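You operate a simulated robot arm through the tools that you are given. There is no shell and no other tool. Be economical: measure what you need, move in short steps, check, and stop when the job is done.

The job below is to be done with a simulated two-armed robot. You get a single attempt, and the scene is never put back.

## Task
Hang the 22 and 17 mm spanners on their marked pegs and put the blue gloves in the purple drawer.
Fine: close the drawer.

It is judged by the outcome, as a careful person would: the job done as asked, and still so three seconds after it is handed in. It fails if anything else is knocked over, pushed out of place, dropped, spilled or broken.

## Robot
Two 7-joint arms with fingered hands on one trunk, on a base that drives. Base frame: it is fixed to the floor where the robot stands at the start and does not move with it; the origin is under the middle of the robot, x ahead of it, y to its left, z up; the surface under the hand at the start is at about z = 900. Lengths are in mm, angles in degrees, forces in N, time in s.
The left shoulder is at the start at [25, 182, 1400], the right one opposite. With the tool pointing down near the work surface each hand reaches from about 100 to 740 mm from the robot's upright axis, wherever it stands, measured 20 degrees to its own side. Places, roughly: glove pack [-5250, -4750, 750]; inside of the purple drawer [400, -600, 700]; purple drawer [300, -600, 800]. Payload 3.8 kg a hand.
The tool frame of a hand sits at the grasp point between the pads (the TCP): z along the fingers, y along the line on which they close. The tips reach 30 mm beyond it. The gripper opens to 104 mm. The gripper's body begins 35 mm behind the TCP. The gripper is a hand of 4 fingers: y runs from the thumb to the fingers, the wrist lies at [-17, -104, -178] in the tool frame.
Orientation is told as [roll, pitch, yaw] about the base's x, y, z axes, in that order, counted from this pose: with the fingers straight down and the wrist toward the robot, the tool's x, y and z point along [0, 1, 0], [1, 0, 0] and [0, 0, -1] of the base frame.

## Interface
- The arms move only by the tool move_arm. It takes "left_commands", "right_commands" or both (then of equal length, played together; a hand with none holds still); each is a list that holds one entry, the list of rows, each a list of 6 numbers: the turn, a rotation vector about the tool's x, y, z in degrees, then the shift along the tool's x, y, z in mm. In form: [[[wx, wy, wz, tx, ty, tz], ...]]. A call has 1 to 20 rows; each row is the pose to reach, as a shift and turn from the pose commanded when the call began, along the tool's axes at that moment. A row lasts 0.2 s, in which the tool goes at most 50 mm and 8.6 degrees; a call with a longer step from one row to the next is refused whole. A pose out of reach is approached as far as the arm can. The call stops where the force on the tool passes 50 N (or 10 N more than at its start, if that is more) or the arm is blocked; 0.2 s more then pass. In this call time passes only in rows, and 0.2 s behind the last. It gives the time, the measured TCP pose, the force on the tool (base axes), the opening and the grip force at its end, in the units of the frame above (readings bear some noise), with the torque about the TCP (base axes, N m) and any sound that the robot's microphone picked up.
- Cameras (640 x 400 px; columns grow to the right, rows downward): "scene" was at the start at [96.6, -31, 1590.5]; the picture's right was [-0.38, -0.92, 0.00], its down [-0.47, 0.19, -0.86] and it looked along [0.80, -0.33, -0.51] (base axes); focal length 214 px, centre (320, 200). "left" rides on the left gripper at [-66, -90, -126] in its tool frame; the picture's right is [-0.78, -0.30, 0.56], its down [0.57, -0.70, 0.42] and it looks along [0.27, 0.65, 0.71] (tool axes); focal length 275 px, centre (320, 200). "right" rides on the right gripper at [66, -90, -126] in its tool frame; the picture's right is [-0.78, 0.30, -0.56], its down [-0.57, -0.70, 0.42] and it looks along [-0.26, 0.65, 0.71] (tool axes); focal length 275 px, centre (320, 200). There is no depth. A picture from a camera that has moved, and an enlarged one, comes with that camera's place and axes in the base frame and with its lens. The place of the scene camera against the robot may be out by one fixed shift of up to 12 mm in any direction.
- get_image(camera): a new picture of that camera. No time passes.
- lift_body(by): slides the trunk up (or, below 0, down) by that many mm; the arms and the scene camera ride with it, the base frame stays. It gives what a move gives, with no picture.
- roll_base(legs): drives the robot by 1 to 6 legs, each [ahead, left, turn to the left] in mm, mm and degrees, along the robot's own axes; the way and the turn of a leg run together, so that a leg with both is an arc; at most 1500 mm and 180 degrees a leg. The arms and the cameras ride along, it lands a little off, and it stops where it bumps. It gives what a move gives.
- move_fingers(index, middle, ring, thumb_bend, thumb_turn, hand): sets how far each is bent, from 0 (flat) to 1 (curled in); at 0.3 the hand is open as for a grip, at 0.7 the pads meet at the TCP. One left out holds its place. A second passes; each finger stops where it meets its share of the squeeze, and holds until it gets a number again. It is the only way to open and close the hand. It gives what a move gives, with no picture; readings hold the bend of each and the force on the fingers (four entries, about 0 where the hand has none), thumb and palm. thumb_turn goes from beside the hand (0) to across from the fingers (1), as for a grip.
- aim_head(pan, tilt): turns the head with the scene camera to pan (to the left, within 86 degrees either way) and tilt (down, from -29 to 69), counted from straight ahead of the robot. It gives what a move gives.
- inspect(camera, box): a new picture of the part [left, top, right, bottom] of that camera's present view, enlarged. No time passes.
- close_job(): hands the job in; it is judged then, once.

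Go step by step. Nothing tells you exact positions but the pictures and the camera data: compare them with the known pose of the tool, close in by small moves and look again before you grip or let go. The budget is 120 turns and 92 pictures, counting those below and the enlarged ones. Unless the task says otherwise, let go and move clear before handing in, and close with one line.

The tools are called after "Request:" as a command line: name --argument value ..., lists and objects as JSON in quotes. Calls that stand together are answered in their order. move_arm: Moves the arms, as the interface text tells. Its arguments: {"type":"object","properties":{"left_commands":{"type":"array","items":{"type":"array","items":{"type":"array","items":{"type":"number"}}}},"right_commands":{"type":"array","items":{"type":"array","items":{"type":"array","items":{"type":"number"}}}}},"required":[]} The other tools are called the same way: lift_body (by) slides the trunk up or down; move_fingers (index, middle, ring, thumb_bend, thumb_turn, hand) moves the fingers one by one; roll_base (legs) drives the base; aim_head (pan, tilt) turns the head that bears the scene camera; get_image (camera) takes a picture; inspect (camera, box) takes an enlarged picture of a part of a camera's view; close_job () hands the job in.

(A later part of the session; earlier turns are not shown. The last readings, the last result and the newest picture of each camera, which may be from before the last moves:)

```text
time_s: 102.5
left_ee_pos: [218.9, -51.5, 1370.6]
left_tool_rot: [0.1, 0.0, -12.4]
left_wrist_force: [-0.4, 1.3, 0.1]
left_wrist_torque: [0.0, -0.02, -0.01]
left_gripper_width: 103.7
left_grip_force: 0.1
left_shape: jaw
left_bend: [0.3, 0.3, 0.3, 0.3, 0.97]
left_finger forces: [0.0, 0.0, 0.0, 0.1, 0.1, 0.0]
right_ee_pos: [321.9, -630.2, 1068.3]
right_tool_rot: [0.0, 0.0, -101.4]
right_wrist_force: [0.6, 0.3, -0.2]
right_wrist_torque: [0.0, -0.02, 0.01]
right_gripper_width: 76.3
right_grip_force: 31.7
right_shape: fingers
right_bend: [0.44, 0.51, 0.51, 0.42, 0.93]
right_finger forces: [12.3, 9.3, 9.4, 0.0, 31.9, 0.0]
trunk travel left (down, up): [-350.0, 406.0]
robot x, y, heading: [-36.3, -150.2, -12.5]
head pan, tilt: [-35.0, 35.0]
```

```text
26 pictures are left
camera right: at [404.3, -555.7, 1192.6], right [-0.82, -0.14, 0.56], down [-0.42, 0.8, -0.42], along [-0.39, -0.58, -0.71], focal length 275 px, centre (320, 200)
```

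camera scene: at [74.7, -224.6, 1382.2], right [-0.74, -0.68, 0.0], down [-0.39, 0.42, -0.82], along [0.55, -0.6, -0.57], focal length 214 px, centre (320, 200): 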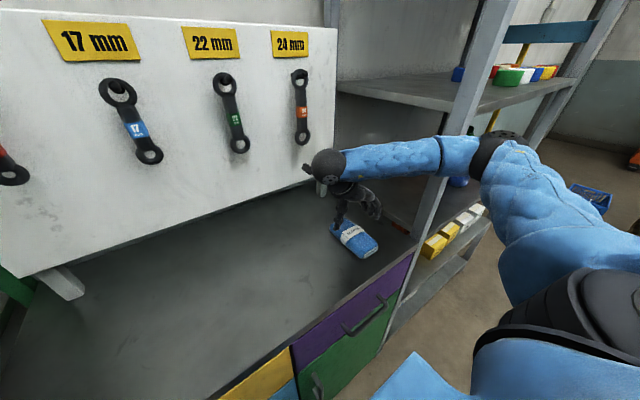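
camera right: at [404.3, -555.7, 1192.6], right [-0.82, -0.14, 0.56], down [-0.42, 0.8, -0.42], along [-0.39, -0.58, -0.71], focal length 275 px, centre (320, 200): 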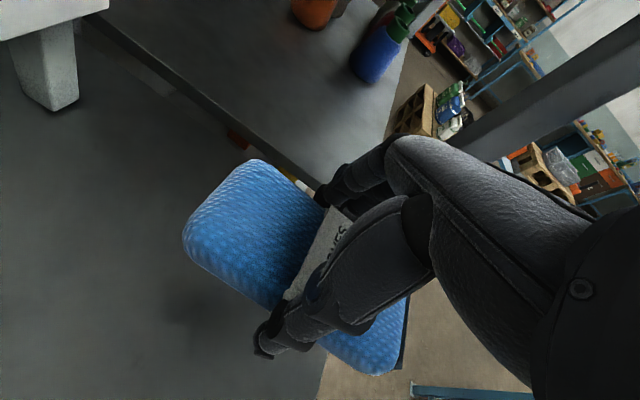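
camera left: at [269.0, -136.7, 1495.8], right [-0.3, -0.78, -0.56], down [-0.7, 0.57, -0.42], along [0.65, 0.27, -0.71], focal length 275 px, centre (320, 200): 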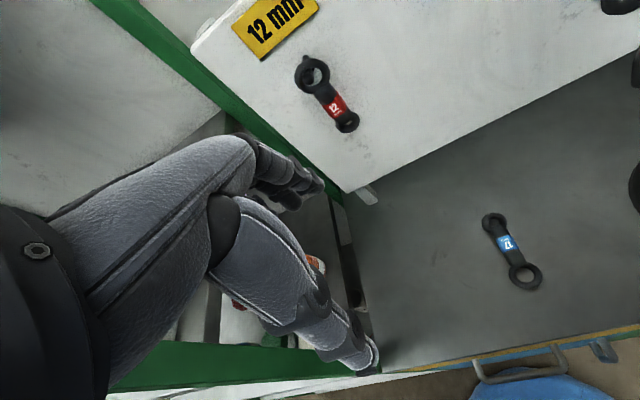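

The gloves are held at 32 N. I'll tuck that hand in, then drive back and right so the left hand faces the purple drawer's handle.

Request:
move_arm --right_commands '[[[0, 0, 0, -20, -20, -20], [0, 0, 0, -40, -50, -40], [0, 0, 0, -60, -80, -60], [0, 0, 0, -80, -110, -80], [0, 0, 0, -80, -140, -80]]]'

Request:
roll_base --legs '[[-281, 0, 0], [0, -408, 0]]'

Request:
aim_head --pan 10 --tilt 40

Request:
get_image --camera "scene"

```text
time_s: 103.7
left_ee_pos: [221.2, -51.0, 1369.1]
left_tool_rot: [0.0, 0.0, -12.4]
left_wrist_force: [0.8, 1.1, 0.0]
left_wrist_torque: [-0.02, 0.02, -0.01]
left_gripper_width: 103.8
left_grip_force: 0.2
left_shape: jaw
left_bend: [0.3, 0.3, 0.3, 0.3, 0.97]
left_finger forces: [0.0, 0.0, 0.0, 0.0, 0.0, 0.1]
right_ee_pos: [272.0, -476.7, 1147.5]
right_tool_rot: [-0.1, 0.0, -101.5]
right_wrist_force: [0.4, 0.6, -1.6]
right_wrist_torque: [0.01, 0.0, 0.03]
right_gripper_width: 76.1
right_grip_force: 31.4
right_shape: fingers
right_bend: [0.44, 0.51, 0.51, 0.42, 0.93]
right_finger forces: [12.0, 9.3, 9.4, 0.1, 31.5, 0.0]
trunk travel left (down, up): [-350.0, 406.0]
robot x, y, heading: [-35.0, -151.6, -12.2]
head pan, tilt: [-35.0, 35.0]
```

```text
time_s: 107.8
left_ee_pos: [-140.4, -394.1, 1371.3]
left_tool_rot: [0.1, 0.1, -12.0]
left_wrist_force: [-0.6, 0.5, -0.3]
left_wrist_torque: [0.02, -0.01, -0.03]
left_gripper_width: 103.5
left_grip_force: 0.0
left_shape: jaw
left_bend: [0.3, 0.3, 0.3, 0.3, 0.97]
left_finger forces: [0.1, 0.0, 0.0, 0.0, 0.0, 0.1]
right_ee_pos: [-85.8, -819.1, 1147.4]
right_tool_rot: [0.0, 0.0, -101.1]
right_wrist_force: [-0.2, 0.0, -0.4]
right_wrist_torque: [0.06, -0.03, 0.03]
right_gripper_width: 76.0
right_grip_force: 31.0
right_shape: fingers
right_bend: [0.44, 0.51, 0.51, 0.42, 0.93]
right_finger forces: [12.0, 9.3, 9.5, 0.0, 31.4, 0.1]
trunk travel left (down, up): [-350.0, 406.0]
robot x, y, heading: [-392.9, -493.9, -11.9]
head pan, tilt: [-35.0, 35.0]
```

```text
time_s: 108.9
left_ee_pos: [-138.7, -392.2, 1369.7]
left_tool_rot: [0.0, 0.0, -12.0]
left_wrist_force: [-0.2, -0.2, 0.0]
left_wrist_torque: [0.01, 0.0, -0.01]
left_gripper_width: 103.6
left_grip_force: 0.1
left_shape: jaw
left_bend: [0.3, 0.3, 0.3, 0.3, 0.97]
left_finger forces: [0.0, 0.0, 0.0, 0.1, 0.1, 0.0]
right_ee_pos: [-85.1, -818.3, 1148.2]
right_tool_rot: [0.0, 0.0, -101.1]
right_wrist_force: [0.5, -0.1, -0.9]
right_wrist_torque: [0.0, 0.04, 0.0]
right_gripper_width: 76.2
right_grip_force: 31.1
right_shape: fingers
right_bend: [0.44, 0.51, 0.51, 0.42, 0.93]
right_finger forces: [12.0, 9.1, 9.4, 0.0, 31.5, 0.1]
trunk travel left (down, up): [-350.0, 406.0]
robot x, y, heading: [-392.3, -492.7, -12.2]
head pan, tilt: [10.0, 40.0]
```

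```text
25 pictures are left
camera scene: at [-258.7, -505.5, 1374.6], right [-0.04, -1.0, 0.0], down [-0.64, 0.02, -0.77], along [0.77, -0.03, -0.64], focal length 214 px, centre (320, 200)
```

scene: 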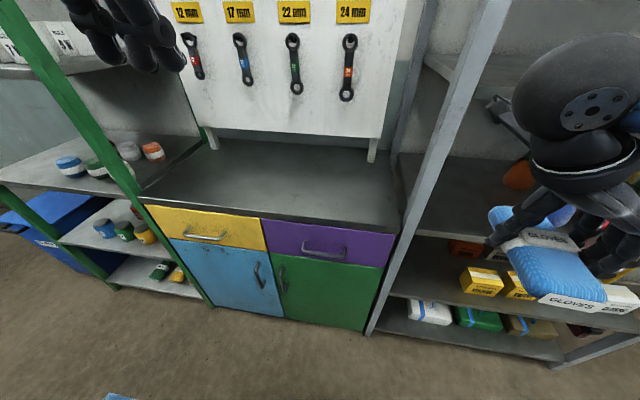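

I have a clear view: the handle bar's centre is at about [150,-535,815]. I'll bring the left hand down in front of it, pitched 45°.

Request:
move_arm --left_commands '[[[-4, 0, 0, -6, 20, 40], [-8, 0, 0, -13, 40, 80], [-12, 0, 0, -20, 60, 120], [-16, 0, 0, -26, 80, 160], [-20, 0, 0, -32, 100, 200], [-24, 0, 0, -39, 120, 240], [-28, 0, 0, -45, 140, 280], [-32, 0, 0, -52, 160, 320], [-36, 0, 0, -58, 180, 360], [-40, 0, 0, -65, 200, 400], [-43, 0, 0, -71, 220, 440], [-45, 0, 0, -78, 235, 480]]]'

Request:
get_image --camera "left"

Request:
inspect --camera "scene" --box '[230, 180, 410, 320]'

```text
time_s: 111.5
left_ee_pos: [73.8, -520.5, 892.1]
left_tool_rot: [0.1, -45.2, -12.1]
left_wrist_force: [-0.5, 0.2, -0.4]
left_wrist_torque: [0.0, 0.0, 0.01]
left_gripper_width: 103.8
left_grip_force: 0.1
left_shape: jaw
left_bend: [0.3, 0.3, 0.3, 0.3, 0.97]
left_finger forces: [0.1, 0.0, 0.0, 0.1, 0.1, 0.0]
left hand out of reach, approached as far as the arm can: row 4, 5, 6, 7, 8, 9
right_ee_pos: [-83.7, -818.4, 1147.6]
right_tool_rot: [0.0, 0.0, -101.0]
right_wrist_force: [0.0, -0.3, -0.8]
right_wrist_torque: [0.01, -0.01, 0.04]
right_gripper_width: 76.0
right_grip_force: 30.8
right_shape: fingers
right_bend: [0.44, 0.51, 0.51, 0.42, 0.93]
right_finger forces: [11.9, 9.3, 9.4, 0.0, 31.5, 0.0]
trunk travel left (down, up): [-350.0, 406.0]
robot x, y, heading: [-394.7, -491.9, -12.0]
head pan, tilt: [10.0, 40.0]
```

```text
24 pictures are left
camera left: at [-88.1, -555.2, 916.7], right [0.02, -0.8, -0.6], down [-0.07, 0.6, -0.8], along [1.0, 0.06, -0.04], focal length 275 px, centre (320, 200)
```

left: 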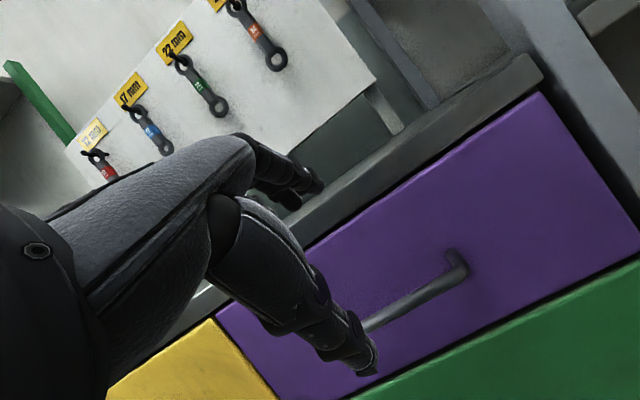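

```text
2.86 times, centred on (320, 250) of scene
camera zoom: at [-258.7, -505.8, 1374.6], right [-0.04, -1.0, 0.0], down [-0.64, 0.02, -0.77], along [0.77, -0.03, -0.64], focal length 613 px, centre (320, 57)
```

zoom: 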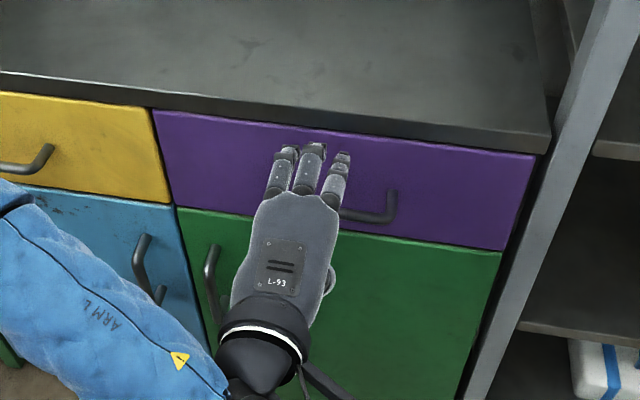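

The bar is at about f 292, z 772 (±10). I'll narrow the upper fingers, keep the thumb open, and approach 100 mm along the fingers.

Request:
move_fingers --hand "left" --index 0.58 --middle 0.58 --ring 0.58 --thumb_bend 0.3

Request:
move_arm --left_commands '[[[0, 0, 0, 0, 0, 35], [0, 0, 0, 0, 0, 70], [0, 0, 0, 0, 0, 100]]]'

Request:
get_image --camera "left"

Request:
inspect --camera "scene" --box '[270, 200, 380, 290]'

```text
time_s: 112.5
left_ee_pos: [73.5, -520.3, 892.4]
left_tool_rot: [0.1, -45.0, -12.2]
left_wrist_force: [-0.1, -1.4, 0.5]
left_wrist_torque: [0.03, -0.01, -0.01]
left_gripper_width: 70.1
left_grip_force: 0.0
left_shape: fingers
left_bend: [0.57, 0.57, 0.57, 0.3, 0.97]
left_finger forces: [0.1, 0.0, 0.1, 0.0, 0.0, 0.0]
right_ee_pos: [-83.9, -818.4, 1147.3]
right_tool_rot: [0.0, -0.1, -101.1]
right_wrist_force: [0.3, 0.6, -0.3]
right_wrist_torque: [-0.04, -0.01, 0.0]
right_gripper_width: 76.0
right_grip_force: 31.2
right_shape: fingers
right_bend: [0.44, 0.51, 0.51, 0.42, 0.93]
right_finger forces: [12.0, 9.2, 9.3, 0.0, 31.5, 0.1]
trunk travel left (down, up): [-350.0, 406.0]
robot x, y, heading: [-394.5, -497.9, -11.9]
head pan, tilt: [10.0, 40.0]
```

```text
time_s: 113.3
left_ee_pos: [143.7, -534.9, 820.1]
left_tool_rot: [0.0, -45.0, -12.1]
left_wrist_force: [0.3, -0.4, 0.0]
left_wrist_torque: [0.02, -0.01, 0.0]
left_gripper_width: 70.0
left_grip_force: 0.0
left_shape: fingers
left_bend: [0.57, 0.57, 0.57, 0.3, 0.97]
left_finger forces: [0.0, 0.1, 0.1, 0.1, 0.0, 0.0]
right_ee_pos: [-84.9, -818.7, 1147.0]
right_tool_rot: [-0.2, 0.0, -101.1]
right_wrist_force: [-0.2, 0.2, -1.2]
right_wrist_torque: [0.0, 0.01, 0.01]
right_gripper_width: 75.8
right_grip_force: 30.8
right_shape: fingers
right_bend: [0.44, 0.51, 0.51, 0.42, 0.93]
right_finger forces: [12.0, 9.2, 9.4, 0.0, 31.4, 0.0]
trunk travel left (down, up): [-350.0, 406.0]
robot x, y, heading: [-394.1, -494.1, -11.9]
head pan, tilt: [10.0, 40.0]
```

```text
22 pictures are left
camera left: at [-18.9, -568.9, 846.2], right [0.02, -0.8, -0.6], down [-0.07, 0.6, -0.8], along [1.0, 0.06, -0.05], focal length 275 px, centre (320, 200)
```

left: 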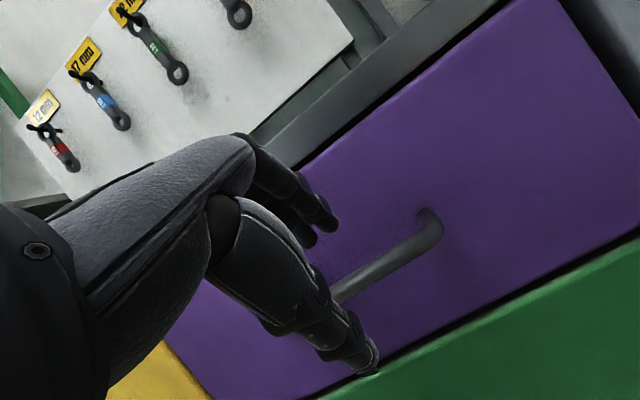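

```text
4.44 times, centred on (325, 245) of scene
camera zoom: at [-258.5, -505.4, 1374.6], right [-0.04, -1.0, 0.0], down [-0.64, 0.02, -0.77], along [0.77, -0.03, -0.64], focal length 953 px, centre (298, 0)
```

zoom: 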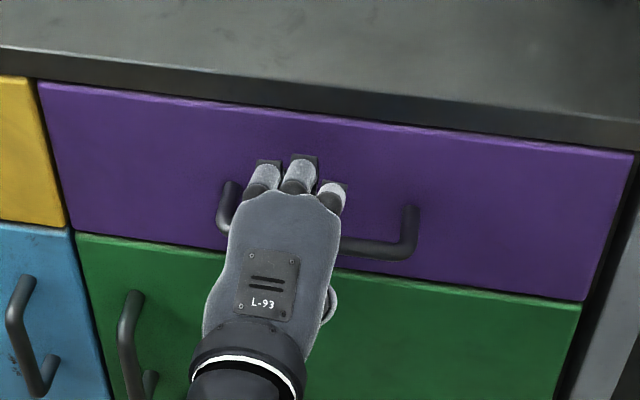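

From both views the bar lies about 50 mm further along the fingers and ~10 mm toward the thumb side. I'll move in so it sits between thumb and fingers.

Request:
move_arm --left_commands '[[[0, 0, 0, 0, -8, 10], [0, 0, 0, 0, -8, 22], [0, 0, 0, 0, -8, 34], [0, 0, 0, 0, -8, 44]]]'

Request:
get_image --camera "left"

```text
time_s: 114.3
left_ee_pos: [166.6, -538.6, 781.4]
left_tool_rot: [0.1, -45.0, -12.2]
left_wrist_force: [-1.8, 0.0, 0.7]
left_wrist_torque: [-0.01, -0.03, 0.01]
left_gripper_width: 70.0
left_grip_force: 1.0
left_shape: fingers
left_bend: [0.57, 0.58, 0.57, 0.3, 0.97]
left_finger forces: [0.2, 2.1, 0.0, 0.0, 0.0, 0.0]
right_ee_pos: [-84.9, -819.0, 1147.5]
right_tool_rot: [-0.1, 0.1, -101.1]
right_wrist_force: [-1.2, -0.6, -0.7]
right_wrist_torque: [-0.01, 0.0, -0.03]
right_gripper_width: 76.2
right_grip_force: 30.8
right_shape: fingers
right_bend: [0.44, 0.51, 0.51, 0.42, 0.93]
right_finger forces: [12.1, 9.2, 9.3, 0.1, 31.5, 0.0]
trunk travel left (down, up): [-350.0, 406.0]
robot x, y, heading: [-390.6, -491.6, -12.0]
head pan, tilt: [10.0, 40.0]
```

```text
20 pictures are left
camera left: at [4.8, -573.5, 807.2], right [0.02, -0.8, -0.6], down [-0.07, 0.6, -0.8], along [1.0, 0.06, -0.05], focal length 275 px, centre (320, 200)
```

left: 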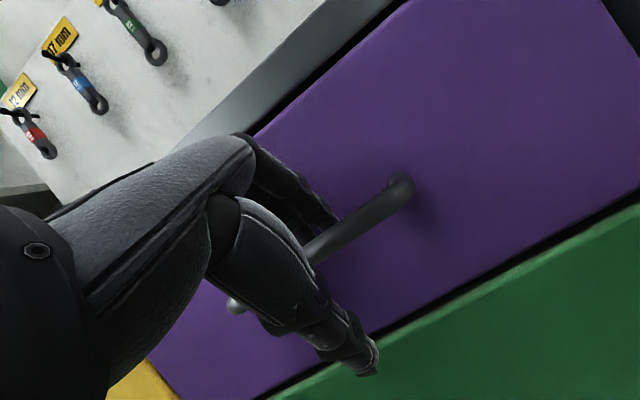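

The bar is between thumb and fingers, nearer the thumb. I'll center slightly and close.

Request:
move_arm --left_commands '[[[0, 0, 0, 0, -4, -2], [0, 0, 0, 0, -8, -4]]]'

Request:
move_fingers --hand "left" --index 0.75 --middle 0.75 --ring 0.75 --thumb_bend 0.7

Request:
get_image --camera "left"

```text
time_s: 114.9
left_ee_pos: [159.9, -536.1, 779.3]
left_tool_rot: [0.1, -45.0, -12.1]
left_wrist_force: [0.2, -0.4, 0.0]
left_wrist_torque: [-0.02, -0.03, 0.01]
left_gripper_width: 69.9
left_grip_force: 0.0
left_shape: fingers
left_bend: [0.57, 0.57, 0.57, 0.3, 0.97]
left_finger forces: [0.0, 0.0, 0.0, 0.0, 0.0, 0.0]
right_ee_pos: [-85.6, -818.2, 1148.5]
right_tool_rot: [-0.1, 0.0, -101.1]
right_wrist_force: [0.2, -0.1, -0.4]
right_wrist_torque: [-0.02, 0.0, -0.02]
right_gripper_width: 76.2
right_grip_force: 31.0
right_shape: fingers
right_bend: [0.44, 0.51, 0.51, 0.42, 0.93]
right_finger forces: [12.1, 9.2, 9.4, 0.1, 31.5, 0.1]
trunk travel left (down, up): [-350.0, 406.0]
robot x, y, heading: [-395.1, -497.0, -11.7]
head pan, tilt: [10.0, 40.0]
```

```text
time_s: 115.9
left_ee_pos: [159.5, -537.4, 777.4]
left_tool_rot: [0.2, -44.8, -12.1]
left_wrist_force: [-0.3, 0.1, -10.5]
left_wrist_torque: [0.06, -0.17, 0.02]
left_gripper_width: 1.9
left_grip_force: 4.8
left_shape: fingers
left_bend: [0.75, 0.75, 0.75, 0.65, 0.97]
left_finger forces: [0.0, 0.0, 0.1, 0.1, 9.9, 0.0]
right_ee_pos: [-84.4, -819.3, 1147.7]
right_tool_rot: [-0.1, 0.0, -101.0]
right_wrist_force: [0.8, 0.5, -0.1]
right_wrist_torque: [-0.02, -0.01, -0.04]
right_gripper_width: 76.1
right_grip_force: 30.3
right_shape: fingers
right_bend: [0.44, 0.51, 0.51, 0.42, 0.93]
right_finger forces: [12.1, 9.3, 9.4, 0.0, 31.5, 0.0]
trunk travel left (down, up): [-350.0, 406.0]
robot x, y, heading: [-397.3, -497.5, -12.0]
head pan, tilt: [10.0, 40.0]
```

```text
19 pictures are left
camera left: at [-2.6, -571.2, 803.9], right [0.02, -0.8, -0.61], down [-0.07, 0.6, -0.79], along [1.0, 0.06, -0.05], focal length 275 px, centre (320, 200)
```

left: 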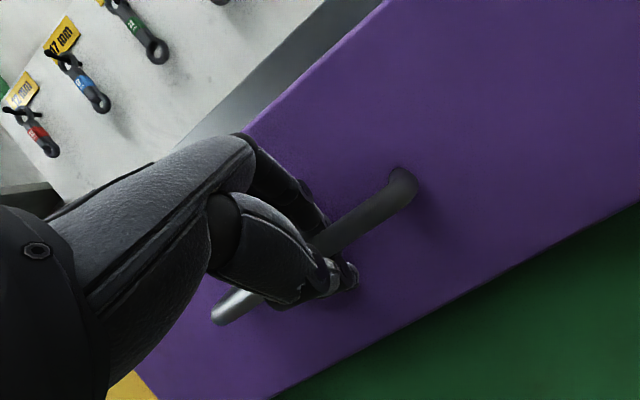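

The fingers have closed behind the bar, enclosing it. I'll test-pull 40 mm along the drawer axis.

Request:
move_arm --left_commands '[[[0, 0, 0, 0, -7, -7], [0, 0, 0, 0, -14, -14], [0, 0, 0, 0, -21, -21], [0, 0, 0, 0, -28, -28], [0, 0, 0, 0, -42, -42]]]'

Request:
get_image --camera "scene"

```text
time_s: 117.1
left_ee_pos: [102.2, -523.6, 779.2]
left_tool_rot: [0.1, -45.0, -12.2]
left_wrist_force: [-2.1, -3.4, -5.6]
left_wrist_torque: [-0.01, 0.0, -0.04]
left_gripper_width: 0.1
left_grip_force: 3.5
left_shape: fingers
left_bend: [0.75, 0.75, 0.75, 0.66, 0.96]
left_finger forces: [0.0, 0.1, 1.7, 0.0, 5.7, 0.0]
right_ee_pos: [-84.6, -818.5, 1147.5]
right_tool_rot: [0.1, 0.0, -101.0]
right_wrist_force: [-0.4, -1.1, -0.8]
right_wrist_torque: [0.02, -0.01, 0.0]
right_gripper_width: 76.2
right_grip_force: 30.8
right_shape: fingers
right_bend: [0.44, 0.51, 0.51, 0.42, 0.93]
right_finger forces: [12.1, 9.3, 9.2, 0.0, 31.5, 0.0]
trunk travel left (down, up): [-350.0, 406.0]
robot x, y, heading: [-393.7, -495.4, -12.1]
head pan, tilt: [10.0, 40.0]
```

```text
18 pictures are left
camera scene: at [-259.3, -505.6, 1374.7], right [-0.04, -1.0, 0.0], down [-0.64, 0.02, -0.77], along [0.77, -0.03, -0.64], focal length 214 px, centre (320, 200)
```

scene: 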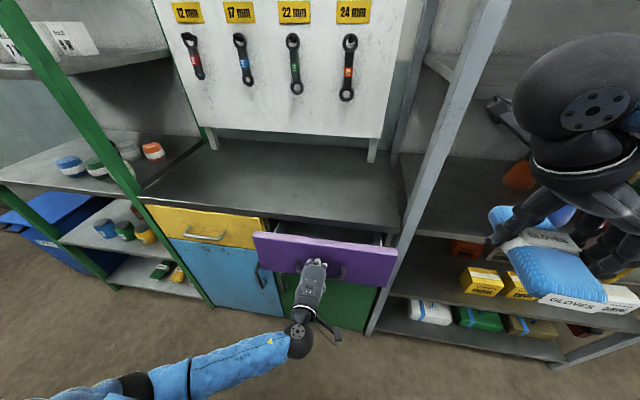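

The drawer slides freely. I'll pull another 200 mm.

Request:
move_arm --left_commands '[[[0, 0, 0, 0, -24, -24], [0, 0, 0, 0, -48, -48], [0, 0, 0, 0, -72, -72], [0, 0, 0, 0, -96, -96], [0, 0, 0, 0, -120, -120], [0, 0, 0, 0, -141, -141]]]'

Request:
aim_head --pan 0 --tilt 52

Request:
get_image --camera "scene"

```text
time_s: 118.5
left_ee_pos: [-93.8, -480.3, 779.0]
left_tool_rot: [0.1, -44.8, -12.1]
left_wrist_force: [-1.2, -2.6, -4.3]
left_wrist_torque: [0.0, -0.01, -0.06]
left_gripper_width: 0.0
left_grip_force: 3.3
left_shape: fingers
left_bend: [0.75, 0.75, 0.74, 0.67, 0.97]
left_finger forces: [0.0, 0.1, 2.0, 0.0, 4.3, 0.0]
right_ee_pos: [-85.0, -819.6, 1147.0]
right_tool_rot: [-0.1, -0.1, -101.1]
right_wrist_force: [-0.3, 0.0, -0.3]
right_wrist_torque: [0.0, -0.02, -0.04]
right_gripper_width: 76.0
right_grip_force: 31.2
right_shape: fingers
right_bend: [0.44, 0.51, 0.51, 0.42, 0.93]
right_finger forces: [12.1, 9.2, 9.4, 0.1, 31.5, 0.0]
trunk travel left (down, up): [-350.0, 406.0]
robot x, y, heading: [-391.7, -496.2, -12.1]
head pan, tilt: [10.0, 40.0]
```

```text
time_s: 119.3
left_ee_pos: [-93.8, -481.6, 780.3]
left_tool_rot: [0.1, -45.0, -12.0]
left_wrist_force: [-1.9, -2.8, -4.4]
left_wrist_torque: [0.0, 0.01, -0.07]
left_gripper_width: 0.0
left_grip_force: 3.4
left_shape: fingers
left_bend: [0.75, 0.75, 0.74, 0.67, 0.96]
left_finger forces: [0.0, 0.0, 2.1, 0.0, 4.5, 0.1]
right_ee_pos: [-85.6, -818.9, 1147.4]
right_tool_rot: [0.0, 0.0, -101.1]
right_wrist_force: [-0.4, 0.9, -0.7]
right_wrist_torque: [-0.03, 0.01, -0.01]
right_gripper_width: 76.2
right_grip_force: 30.8
right_shape: fingers
right_bend: [0.44, 0.51, 0.51, 0.42, 0.93]
right_finger forces: [12.1, 9.2, 9.3, 0.0, 31.4, 0.0]
trunk travel left (down, up): [-350.0, 406.0]
robot x, y, heading: [-394.8, -493.6, -11.9]
head pan, tilt: [0.0, 52.0]
```

```text
17 pictures are left
camera scene: at [-270.1, -518.4, 1357.8], right [-0.21, -0.98, 0.0], down [-0.77, 0.16, -0.62], along [0.6, -0.13, -0.79], focal length 214 px, centre (320, 200)
```

scene: 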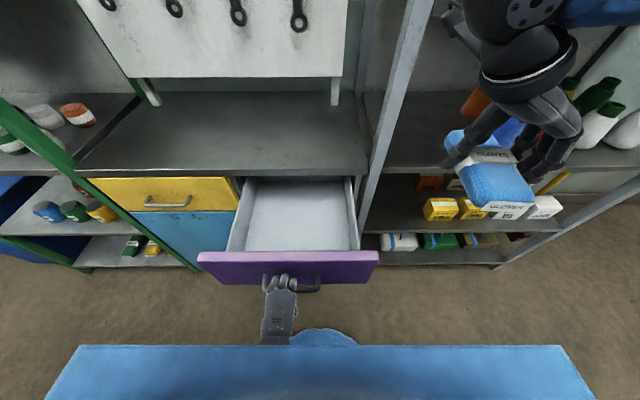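

The drawer is open about 245 mm. I'll carry the gloves over its interior, aiming for about [55,-596], slightly right of centre.

Request:
move_arm --right_commands '[[[0, 0, 0, 5, -40, 0], [0, 0, 0, 15, -80, 15], [0, 0, 0, 30, -120, 35], [0, 0, 0, 45, -160, 55], [0, 0, 0, 60, -195, 75], [0, 0, 0, 80, -225, 100], [0, 0, 0, 94, -246, 125], [0, 0, 0, 94, -246, 147]]]'

Request:
get_image --camera "right"

Request:
get_image --camera "scene"

```text
time_s: 121.1
left_ee_pos: [-93.4, -481.1, 778.2]
left_tool_rot: [0.1, -45.0, -12.2]
left_wrist_force: [-0.1, -2.2, -4.8]
left_wrist_torque: [0.01, 0.0, -0.08]
left_gripper_width: 0.0
left_grip_force: 3.2
left_shape: fingers
left_bend: [0.75, 0.75, 0.74, 0.67, 0.96]
left_finger forces: [0.0, 0.2, 2.3, 0.1, 4.0, 0.1]
right_ee_pos: [55.0, -595.4, 1000.9]
right_tool_rot: [0.0, 0.0, -101.1]
right_wrist_force: [0.1, -0.2, -0.9]
right_wrist_torque: [-0.02, -0.02, -0.03]
right_gripper_width: 76.1
right_grip_force: 31.1
right_shape: fingers
right_bend: [0.44, 0.51, 0.51, 0.42, 0.93]
right_finger forces: [12.0, 9.2, 9.5, 0.1, 31.6, 0.0]
trunk travel left (down, up): [-350.0, 406.0]
robot x, y, heading: [-392.1, -492.2, -12.1]
head pan, tilt: [0.0, 52.0]
```

```text
16 pictures are left
camera right: at [136.9, -519.8, 1126.0], right [-0.82, -0.14, 0.56], down [-0.43, 0.8, -0.42], along [-0.39, -0.58, -0.71], focal length 275 px, centre (320, 200)
```

right: 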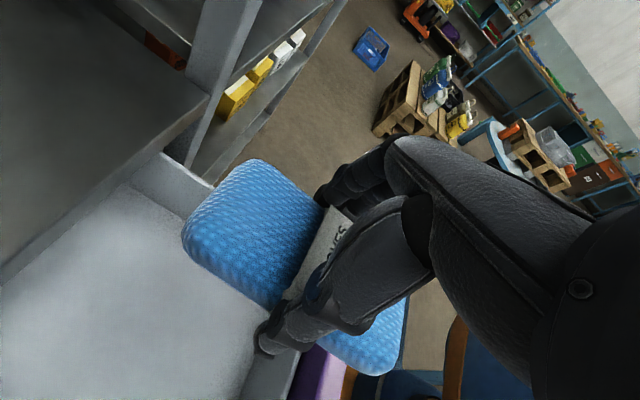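

```text
15 pictures are left
camera scene: at [-269.9, -518.4, 1357.7], right [-0.21, -0.98, 0.0], down [-0.77, 0.16, -0.62], along [0.6, -0.13, -0.79], focal length 214 px, centre (320, 200)
```

scene: 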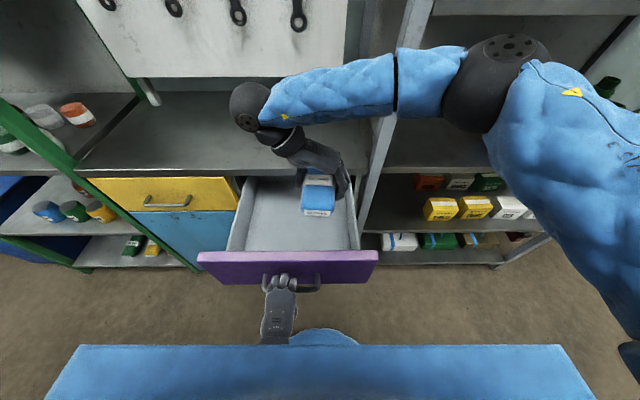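

The gloves are over the drawer. I'll shift 25 mm left for wall clearance and lower to z≈850, then look.

Request:
move_arm --right_commands '[[[0, 0, 0, 0, -25, 0], [0, 0, 0, 0, -25, 40], [0, 0, 0, 0, -25, 80], [0, 0, 0, 0, -25, 120], [0, 0, 0, 0, -25, 150]]]'

Request:
get_image --camera "right"

Request:
get_image --camera "scene"

```text
time_s: 122.3
left_ee_pos: [-92.1, -481.6, 779.7]
left_tool_rot: [0.1, -45.0, -12.2]
left_wrist_force: [0.6, -1.1, -4.6]
left_wrist_torque: [-0.05, -0.02, -0.08]
left_gripper_width: 0.0
left_grip_force: 3.2
left_shape: fingers
left_bend: [0.75, 0.75, 0.74, 0.67, 0.96]
left_finger forces: [0.1, 0.1, 2.2, 0.1, 4.2, 0.0]
right_ee_pos: [60.2, -568.7, 849.0]
right_tool_rot: [-0.1, 0.0, -101.1]
right_wrist_force: [0.4, 0.5, -1.5]
right_wrist_torque: [-0.01, 0.0, 0.03]
right_gripper_width: 76.1
right_grip_force: 31.5
right_shape: fingers
right_bend: [0.44, 0.51, 0.51, 0.42, 0.93]
right_finger forces: [12.2, 9.0, 9.3, 0.1, 31.5, 0.0]
trunk travel left (down, up): [-350.0, 406.0]
robot x, y, heading: [-393.9, -493.9, -12.0]
head pan, tilt: [0.0, 52.0]
```

```text
14 pictures are left
camera right: at [141.9, -494.6, 974.3], right [-0.82, -0.14, 0.56], down [-0.43, 0.8, -0.42], along [-0.39, -0.58, -0.71], focal length 275 px, centre (320, 200)
```

right: 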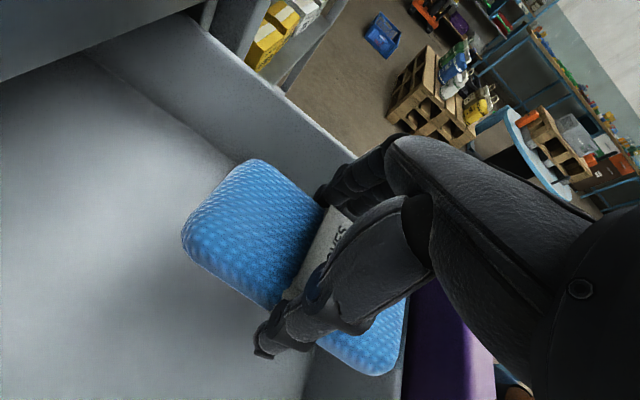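

```text
13 pictures are left
camera scene: at [-269.9, -518.3, 1357.7], right [-0.21, -0.98, 0.0], down [-0.77, 0.16, -0.62], along [0.6, -0.13, -0.79], focal length 214 px, centre (320, 200)
```

scene: 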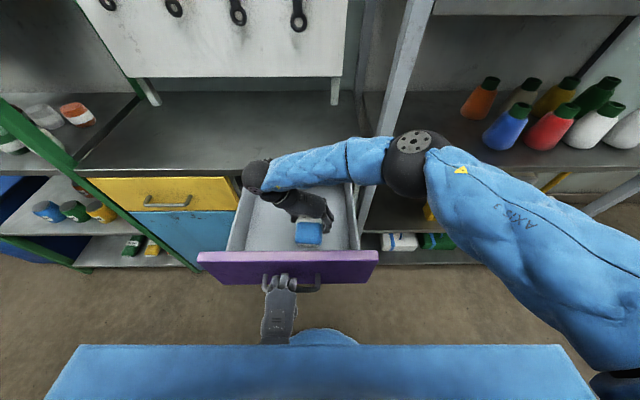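

There's adequate room, but I'll shift 10 mm forward away from the front panel, then lower in small steps until the pack touches the bottom.

Request:
move_arm --right_commands '[[[0, 0, 0, 10, 0, 10], [0, 0, 0, 10, 0, 25], [0, 0, 0, 10, 0, 40], [0, 0, 0, 10, 0, 48]]]'

Request:
move_arm --right_commands '[[[0, 0, 0, 0, 0, 4], [0, 0, 0, 0, 0, 8], [0, 0, 0, 0, 0, 12]]]'

Request:
get_image --camera "right"

```text
time_s: 123.3
left_ee_pos: [-92.1, -481.4, 778.8]
left_tool_rot: [0.2, -45.1, -12.1]
left_wrist_force: [-1.1, -1.9, -4.6]
left_wrist_torque: [-0.02, -0.04, -0.09]
left_gripper_width: 0.0
left_grip_force: 3.4
left_shape: fingers
left_bend: [0.75, 0.75, 0.74, 0.67, 0.96]
left_finger forces: [0.0, 0.1, 2.2, 0.0, 4.1, 0.0]
right_ee_pos: [70.8, -572.8, 802.2]
right_tool_rot: [-0.1, 0.1, -101.1]
right_wrist_force: [-0.4, 0.7, -1.5]
right_wrist_torque: [0.0, -0.01, -0.02]
right_gripper_width: 75.8
right_grip_force: 31.4
right_shape: fingers
right_bend: [0.44, 0.51, 0.51, 0.42, 0.93]
right_finger forces: [12.2, 9.2, 9.2, 0.0, 31.5, 0.0]
trunk travel left (down, up): [-350.0, 406.0]
robot x, y, heading: [-391.6, -492.9, -11.8]
head pan, tilt: [0.0, 52.0]
```

```text
time_s: 124.1
left_ee_pos: [-93.3, -480.9, 778.4]
left_tool_rot: [-0.1, -45.0, -12.1]
left_wrist_force: [-0.5, -1.2, -3.5]
left_wrist_torque: [0.05, -0.02, -0.04]
left_gripper_width: 0.0
left_grip_force: 3.5
left_shape: fingers
left_bend: [0.75, 0.75, 0.74, 0.67, 0.97]
left_finger forces: [0.1, 0.1, 2.1, 0.0, 4.1, 0.1]
right_ee_pos: [70.5, -573.2, 790.7]
right_tool_rot: [0.0, 0.0, -101.2]
right_wrist_force: [0.0, 0.1, -1.3]
right_wrist_torque: [-0.03, -0.04, 0.02]
right_gripper_width: 76.2
right_grip_force: 31.0
right_shape: fingers
right_bend: [0.44, 0.51, 0.51, 0.42, 0.93]
right_finger forces: [12.2, 9.2, 9.4, 0.1, 31.5, 0.0]
trunk travel left (down, up): [-350.0, 406.0]
robot x, y, heading: [-396.3, -494.7, -11.8]
head pan, tilt: [0.0, 52.0]
```

```text
12 pictures are left
camera right: at [151.9, -497.9, 915.5], right [-0.82, -0.14, 0.56], down [-0.43, 0.8, -0.42], along [-0.38, -0.59, -0.71], focal length 275 px, centre (320, 200)
```

right: 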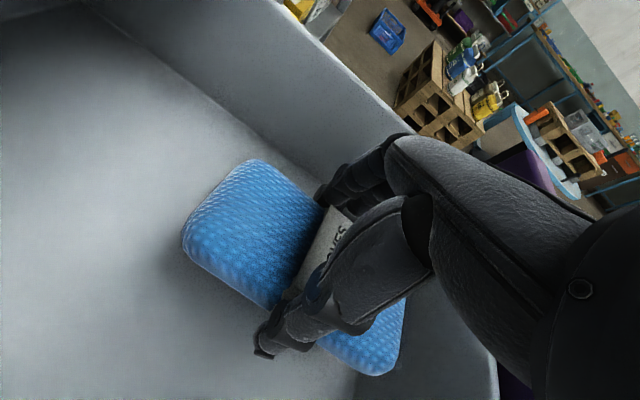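

Plenty of room to the walls. I'll continue lowering.

Request:
move_arm --right_commands '[[[0, 0, 0, 0, 0, 6], [0, 0, 0, 0, 0, 12], [0, 0, 0, 0, 0, 16]]]'

Request:
move_arm --right_commands '[[[0, 0, 0, 0, 0, 4], [0, 0, 0, 0, 0, 8]]]'

Request:
get_image --camera "right"

```text
time_s: 124.9
left_ee_pos: [-93.2, -481.0, 780.1]
left_tool_rot: [0.0, -45.0, -12.1]
left_wrist_force: [-0.4, -0.3, -4.2]
left_wrist_torque: [-0.01, -0.04, -0.1]
left_gripper_width: 0.0
left_grip_force: 3.1
left_shape: fingers
left_bend: [0.75, 0.75, 0.74, 0.67, 0.97]
left_finger forces: [0.0, 0.1, 2.2, 0.1, 4.1, 0.0]
right_ee_pos: [67.8, -573.4, 774.4]
right_tool_rot: [-0.1, 0.0, -101.1]
right_wrist_force: [0.4, 0.0, -1.2]
right_wrist_torque: [-0.04, 0.01, -0.02]
right_gripper_width: 76.0
right_grip_force: 31.1
right_shape: fingers
right_bend: [0.44, 0.51, 0.51, 0.42, 0.93]
right_finger forces: [12.2, 9.2, 9.3, 0.0, 31.5, 0.0]
trunk travel left (down, up): [-350.0, 406.0]
robot x, y, heading: [-392.3, -492.9, -11.7]
head pan, tilt: [0.0, 52.0]
```

```text
time_s: 125.5
left_ee_pos: [-93.6, -480.9, 779.2]
left_tool_rot: [0.0, -45.0, -12.1]
left_wrist_force: [0.0, -1.0, -3.2]
left_wrist_torque: [-0.02, 0.0, -0.09]
left_gripper_width: 0.0
left_grip_force: 2.8
left_shape: fingers
left_bend: [0.75, 0.75, 0.74, 0.67, 0.97]
left_finger forces: [0.0, 0.1, 2.3, 0.0, 4.1, 0.1]
right_ee_pos: [68.4, -573.9, 766.6]
right_tool_rot: [0.0, 0.0, -101.1]
right_wrist_force: [0.2, -1.1, -1.3]
right_wrist_torque: [0.02, 0.02, 0.0]
right_gripper_width: 76.1
right_grip_force: 31.4
right_shape: fingers
right_bend: [0.44, 0.51, 0.51, 0.42, 0.93]
right_finger forces: [12.2, 9.2, 9.2, 0.1, 31.6, 0.1]
trunk travel left (down, up): [-350.0, 406.0]
robot x, y, heading: [-394.3, -495.3, -12.0]
head pan, tilt: [0.0, 52.0]
```

```text
11 pictures are left
camera right: at [150.4, -497.1, 891.5], right [-0.82, -0.14, 0.56], down [-0.43, 0.8, -0.42], along [-0.38, -0.59, -0.71], focal length 275 px, centre (320, 200)
```

right: 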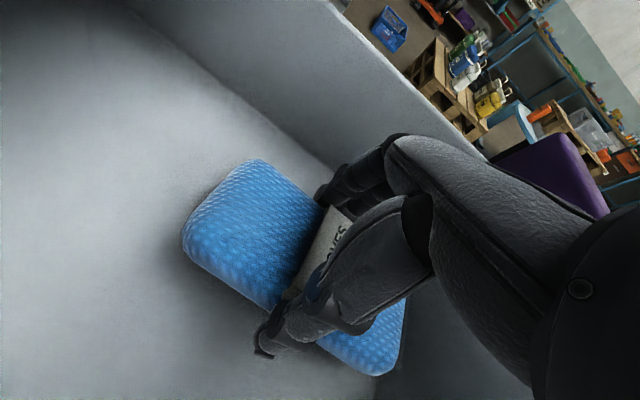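

The bottom is only a few mm below the pack. I'll go 5 mm more, release and rise.

Request:
move_arm --right_commands '[[[0, 0, 0, 0, 0, 3], [0, 0, 0, 0, 0, 6]]]'

Request:
move_fingers --hand "right" --index 0.3 --middle 0.3 --ring 0.3 --thumb_bend 0.3

Request:
move_arm --right_commands '[[[0, 0, 0, 0, 0, -25], [0, 0, 0, 0, 0, -65], [0, 0, 0, 0, 0, -110], [0, 0, 0, 0, 0, -155], [0, 0, 0, 0, 0, -200], [0, 0, 0, 0, 0, -240]]]'

Request:
get_image --camera "right"

```text
time_s: 126.1
left_ee_pos: [-93.0, -480.9, 778.4]
left_tool_rot: [0.0, -45.0, -12.1]
left_wrist_force: [-0.3, -1.4, -4.9]
left_wrist_torque: [-0.02, -0.02, -0.08]
left_gripper_width: 0.0
left_grip_force: 3.0
left_shape: fingers
left_bend: [0.75, 0.75, 0.74, 0.67, 0.97]
left_finger forces: [0.0, 0.1, 2.2, 0.0, 4.1, 0.1]
right_ee_pos: [69.6, -571.7, 760.9]
right_tool_rot: [0.1, -0.1, -101.1]
right_wrist_force: [0.3, -0.4, -0.4]
right_wrist_torque: [0.03, -0.02, 0.0]
right_gripper_width: 76.2
right_grip_force: 31.3
right_shape: fingers
right_bend: [0.44, 0.51, 0.51, 0.42, 0.93]
right_finger forces: [12.2, 9.2, 9.3, 0.0, 31.5, 0.0]
trunk travel left (down, up): [-350.0, 406.0]
robot x, y, heading: [-394.5, -496.9, -11.8]
head pan, tilt: [0.0, 52.0]
```

```text
time_s: 127.1
left_ee_pos: [-92.4, -481.0, 779.6]
left_tool_rot: [0.1, -45.1, -12.1]
left_wrist_force: [-0.7, -0.9, -5.0]
left_wrist_torque: [-0.04, -0.01, -0.02]
left_gripper_width: 0.2
left_grip_force: 2.6
left_shape: fingers
left_bend: [0.75, 0.75, 0.74, 0.67, 0.97]
left_finger forces: [0.1, 0.1, 2.1, 0.1, 4.0, 0.0]
right_ee_pos: [67.8, -571.9, 759.6]
right_tool_rot: [0.0, 0.1, -101.1]
right_wrist_force: [-0.3, -0.4, 0.9]
right_wrist_torque: [0.01, 0.02, -0.03]
right_gripper_width: 104.1
right_grip_force: 0.0
right_shape: fingers
right_bend: [0.3, 0.3, 0.3, 0.3, 0.97]
right_finger forces: [0.0, 0.0, 0.0, 0.0, 0.1, 0.1]
trunk travel left (down, up): [-350.0, 406.0]
robot x, y, heading: [-392.0, -495.7, -12.1]
head pan, tilt: [0.0, 52.0]
```

```text
time_s: 128.5
left_ee_pos: [-94.0, -480.6, 780.3]
left_tool_rot: [0.1, -45.0, -12.1]
left_wrist_force: [-1.2, -0.8, -4.3]
left_wrist_torque: [-0.02, 0.01, -0.04]
left_gripper_width: 0.1
left_grip_force: 3.5
left_shape: fingers
left_bend: [0.75, 0.75, 0.74, 0.67, 0.97]
left_finger forces: [0.2, 0.1, 2.0, 0.1, 4.2, 0.1]
right_ee_pos: [69.0, -573.5, 1000.7]
right_tool_rot: [0.0, 0.0, -101.1]
right_wrist_force: [0.6, 0.2, 0.0]
right_wrist_torque: [-0.04, 0.01, 0.03]
right_gripper_width: 104.1
right_grip_force: 0.0
right_shape: fingers
right_bend: [0.3, 0.3, 0.3, 0.3, 0.97]
right_finger forces: [0.1, 0.1, 0.0, 0.0, 0.0, 0.0]
trunk travel left (down, up): [-350.0, 406.0]
robot x, y, heading: [-392.4, -496.3, -12.0]
head pan, tilt: [0.0, 52.0]
```

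```text
10 pictures are left
camera right: at [151.5, -497.2, 1126.3], right [-0.82, -0.14, 0.56], down [-0.43, 0.8, -0.42], along [-0.39, -0.59, -0.71], focal length 275 px, centre (320, 200)
```

right: 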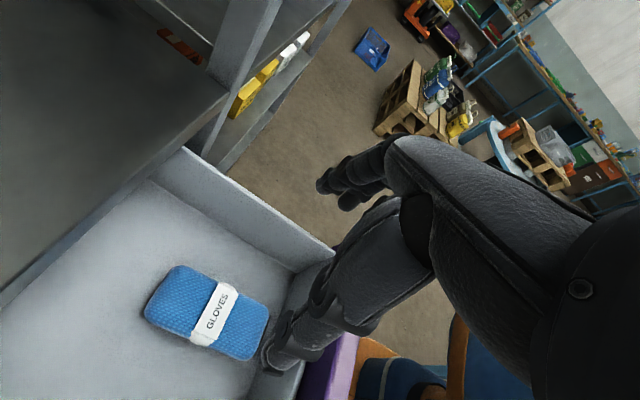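

The gloves lie flat in the drawer. I'll retract the right hand and push the drawer closed with the left, which still holds the handle.

Request:
move_arm --right_commands '[[[0, 0, 0, -10, 30, -10], [0, 0, 0, -30, 60, -20], [0, 0, 0, -50, 95, -30], [0, 0, 0, -70, 130, -40], [0, 0, 0, -90, 165, -50]]]'

Request:
move_arm --left_commands '[[[0, 0, 0, 0, 22, 22], [0, 0, 0, 0, 44, 44], [0, 0, 0, 0, 66, 66], [0, 0, 0, 0, 88, 88], [0, 0, 0, 0, 110, 110], [0, 0, 0, 0, 132, 132], [0, 0, 0, 0, 152, 152], [0, 0, 0, 0, 165, 165], [0, 0, 0, 0, 174, 174]]]'

Request:
aim_head --pan 5 --tilt 42

Request:
get_image --camera "scene"

```text
time_s: 129.7
left_ee_pos: [-92.7, -481.6, 780.3]
left_tool_rot: [0.1, -45.0, -12.2]
left_wrist_force: [-0.2, -0.4, -4.8]
left_wrist_torque: [-0.01, -0.01, -0.05]
left_gripper_width: 0.0
left_grip_force: 2.8
left_shape: fingers
left_bend: [0.75, 0.75, 0.74, 0.67, 0.97]
left_finger forces: [0.1, 0.0, 2.0, 0.0, 4.3, 0.0]
right_ee_pos: [-52.2, -716.5, 1052.9]
right_tool_rot: [0.0, -0.1, -101.1]
right_wrist_force: [-0.3, 0.5, 0.0]
right_wrist_torque: [-0.01, -0.03, -0.02]
right_gripper_width: 104.2
right_grip_force: 0.1
right_shape: fingers
right_bend: [0.3, 0.3, 0.3, 0.3, 0.97]
right_finger forces: [0.0, 0.1, 0.0, 0.1, 0.0, 0.0]
trunk travel left (down, up): [-350.0, 406.0]
robot x, y, heading: [-395.6, -493.9, -12.0]
head pan, tilt: [0.0, 52.0]
```

```text
time_s: 131.7
left_ee_pos: [147.6, -533.9, 778.4]
left_tool_rot: [0.1, -44.9, -12.0]
left_wrist_force: [0.0, 2.8, -4.8]
left_wrist_torque: [0.0, -0.02, -0.05]
left_gripper_width: 0.0
left_grip_force: 2.7
left_shape: fingers
left_bend: [0.75, 0.75, 0.75, 0.67, 0.98]
left_finger forces: [0.0, 0.0, 1.3, 0.0, 3.8, 0.0]
right_ee_pos: [-52.8, -716.4, 1051.5]
right_tool_rot: [-0.2, 0.0, -101.0]
right_wrist_force: [0.0, 0.6, -0.4]
right_wrist_torque: [0.0, -0.04, -0.02]
right_gripper_width: 104.3
right_grip_force: 0.0
right_shape: fingers
right_bend: [0.3, 0.3, 0.3, 0.3, 0.97]
right_finger forces: [0.0, 0.0, 0.0, 0.0, 0.0, 0.0]
trunk travel left (down, up): [-350.0, 406.0]
robot x, y, heading: [-393.2, -497.1, -12.0]
head pan, tilt: [0.0, 52.0]
```

```text
time_s: 132.4
left_ee_pos: [146.4, -534.4, 779.0]
left_tool_rot: [0.0, -45.0, -12.0]
left_wrist_force: [1.5, 2.9, -5.1]
left_wrist_torque: [0.0, -0.03, -0.12]
left_gripper_width: 0.0
left_grip_force: 3.0
left_shape: fingers
left_bend: [0.75, 0.75, 0.75, 0.67, 0.98]
left_finger forces: [0.0, 0.0, 1.7, 0.0, 4.1, 0.0]
right_ee_pos: [-51.4, -715.3, 1053.3]
right_tool_rot: [-0.1, 0.0, -101.1]
right_wrist_force: [-0.5, 0.3, -0.2]
right_wrist_torque: [0.01, 0.02, 0.02]
right_gripper_width: 104.3
right_grip_force: 0.0
right_shape: fingers
right_bend: [0.3, 0.3, 0.3, 0.3, 0.97]
right_finger forces: [0.0, 0.0, 0.0, 0.0, 0.0, 0.0]
trunk travel left (down, up): [-350.0, 406.0]
robot x, y, heading: [-396.5, -494.6, -11.9]
head pan, tilt: [5.0, 42.0]
```

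```text
9 pictures are left
camera scene: at [-260.0, -512.4, 1371.5], right [-0.12, -0.99, 0.0], down [-0.67, 0.08, -0.74], along [0.74, -0.09, -0.67], focal length 214 px, centre (320, 200)
```

scene: 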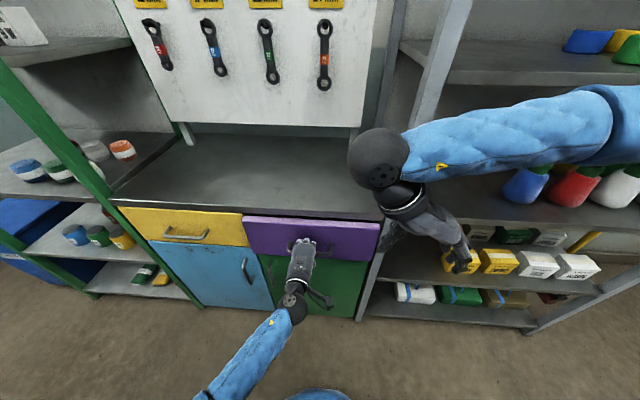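

The drawer is nearly shut. I'll keep pushing in small steps until it seats.

Request:
move_arm --left_commands '[[[0, 0, 0, 0, 4, 4], [0, 0, 0, 0, 8, 8], [0, 0, 0, 0, 12, 12], [0, 0, 0, 0, 15, 15], [0, 0, 0, 0, 18, 18]]]'

Request:
inspect --camera "scene" --box '[200, 180, 400, 330]'

```text
time_s: 133.6
left_ee_pos: [173.1, -539.8, 778.6]
left_tool_rot: [-0.1, -44.9, -11.9]
left_wrist_force: [-0.3, 2.4, -4.7]
left_wrist_torque: [0.04, -0.02, -0.09]
left_gripper_width: 0.0
left_grip_force: 2.7
left_shape: fingers
left_bend: [0.75, 0.75, 0.75, 0.67, 0.98]
left_finger forces: [0.0, 0.0, 1.3, 0.0, 4.3, 0.0]
right_ee_pos: [-51.4, -714.0, 1053.8]
right_tool_rot: [0.0, 0.0, -101.1]
right_wrist_force: [-0.1, 0.0, -0.9]
right_wrist_torque: [-0.01, 0.01, -0.01]
right_gripper_width: 104.1
right_grip_force: 0.0
right_shape: fingers
right_bend: [0.3, 0.3, 0.3, 0.3, 0.97]
right_finger forces: [0.0, 0.0, 0.0, 0.0, 0.0, 0.1]
trunk travel left (down, up): [-350.0, 406.0]
robot x, y, heading: [-394.1, -496.6, -11.6]
head pan, tilt: [5.0, 42.0]
```

```text
2.67 times, centred on (300, 255) of scene
camera zoom: at [-260.1, -512.5, 1371.6], right [-0.12, -0.99, 0.0], down [-0.66, 0.08, -0.74], along [0.74, -0.09, -0.67], focal length 572 px, centre (373, 53)
```

zoom: 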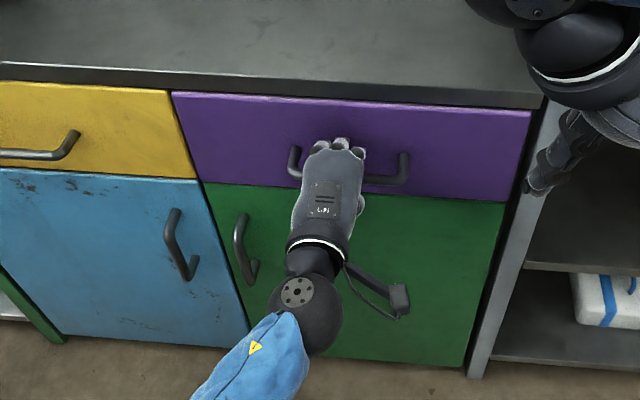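

It looks flush. I'll push a bit more to confirm the stop.

Request:
move_arm --left_commands '[[[0, 0, 0, 0, 4, 4], [0, 0, 0, 0, 8, 8], [0, 0, 0, 0, 11, 11]]]'

```text
time_s: 134.4
left_ee_pos: [183.7, -543.7, 778.2]
left_tool_rot: [0.1, -45.0, -12.2]
left_wrist_force: [-22.1, 3.7, -4.4]
left_wrist_torque: [0.02, -0.25, 0.03]
left_gripper_width: 3.9
left_grip_force: 10.1
left_shape: fingers
left_bend: [0.75, 0.75, 0.75, 0.66, 0.97]
left_finger forces: [0.0, 8.3, 0.0, 0.0, 12.7, 0.0]
right_ee_pos: [-54.3, -715.7, 1053.0]
right_tool_rot: [0.0, 0.0, -101.2]
right_wrist_force: [-0.2, -0.4, -0.2]
right_wrist_torque: [0.01, 0.02, 0.03]
right_gripper_width: 104.4
right_grip_force: 0.1
right_shape: fingers
right_bend: [0.3, 0.3, 0.3, 0.3, 0.97]
right_finger forces: [0.0, 0.0, 0.0, 0.1, 0.0, 0.0]
trunk travel left (down, up): [-350.0, 406.0]
robot x, y, heading: [-394.3, -494.4, -11.9]
head pan, tilt: [5.0, 42.0]
```

The drawer is fully shut: it hit a firm stop at 22 N. I'll ease back within the loop's slack, open the thumb and fingers, and check.

Request:
move_arm --left_commands '[[[0, 0, 0, 0, -5, -5], [0, 0, 0, 0, -9, -9]]]'

Request:
move_fingers --hand "left" --thumb_bend 0.25 --index 0.6 --middle 0.6 --ring 0.6

Request:
get_image --camera "left"

```text
time_s: 135.0
left_ee_pos: [177.5, -540.2, 780.5]
left_tool_rot: [0.1, -45.2, -12.0]
left_wrist_force: [-1.0, -0.4, -6.8]
left_wrist_torque: [0.02, -0.07, -0.04]
left_gripper_width: 1.4
left_grip_force: 3.7
left_shape: fingers
left_bend: [0.75, 0.75, 0.75, 0.65, 0.97]
left_finger forces: [0.1, 0.0, 0.6, 0.0, 6.5, 0.0]
right_ee_pos: [-51.6, -716.6, 1052.8]
right_tool_rot: [-0.2, 0.0, -101.1]
right_wrist_force: [-0.5, 0.8, -0.9]
right_wrist_torque: [-0.01, 0.0, 0.02]
right_gripper_width: 104.4
right_grip_force: 0.2
right_shape: fingers
right_bend: [0.3, 0.3, 0.3, 0.3, 0.97]
right_finger forces: [0.1, 0.1, 0.0, 0.1, 0.0, 0.0]
trunk travel left (down, up): [-350.0, 406.0]
robot x, y, heading: [-395.7, -497.8, -12.0]
head pan, tilt: [5.0, 42.0]
```

```text
time_s: 136.0
left_ee_pos: [174.3, -540.5, 780.5]
left_tool_rot: [-0.1, -45.2, -12.0]
left_wrist_force: [-14.9, 3.8, 1.7]
left_wrist_torque: [-0.01, -0.1, 0.18]
left_gripper_width: 65.4
left_grip_force: 7.3
left_shape: fingers
left_bend: [0.64, 0.65, 0.61, 0.25, 0.97]
left_finger forces: [4.4, 9.4, 1.9, 0.0, 0.0, 0.0]
right_ee_pos: [-52.8, -716.0, 1053.5]
right_tool_rot: [0.0, 0.0, -101.1]
right_wrist_force: [0.4, 0.4, 0.3]
right_wrist_torque: [0.04, 0.0, 0.0]
right_gripper_width: 104.2
right_grip_force: 0.1
right_shape: fingers
right_bend: [0.3, 0.3, 0.3, 0.3, 0.97]
right_finger forces: [0.0, 0.0, 0.0, 0.0, 0.1, 0.0]
trunk travel left (down, up): [-350.0, 406.0]
robot x, y, heading: [-392.5, -494.7, -12.1]
head pan, tilt: [5.0, 42.0]
```

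```text
7 pictures are left
camera left: at [12.1, -574.7, 806.3], right [0.02, -0.8, -0.6], down [-0.07, 0.6, -0.8], along [1.0, 0.06, -0.04], focal length 275 px, centre (320, 200)
```

left: 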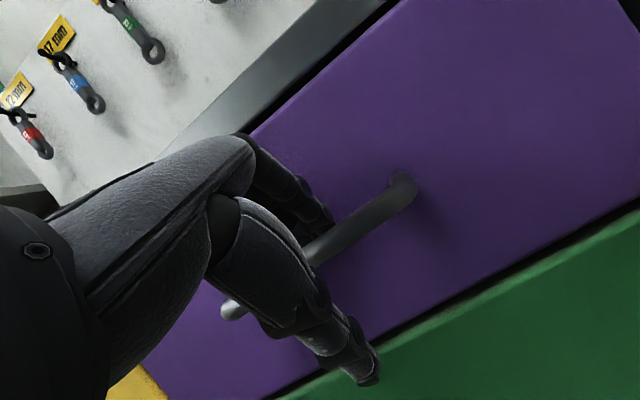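

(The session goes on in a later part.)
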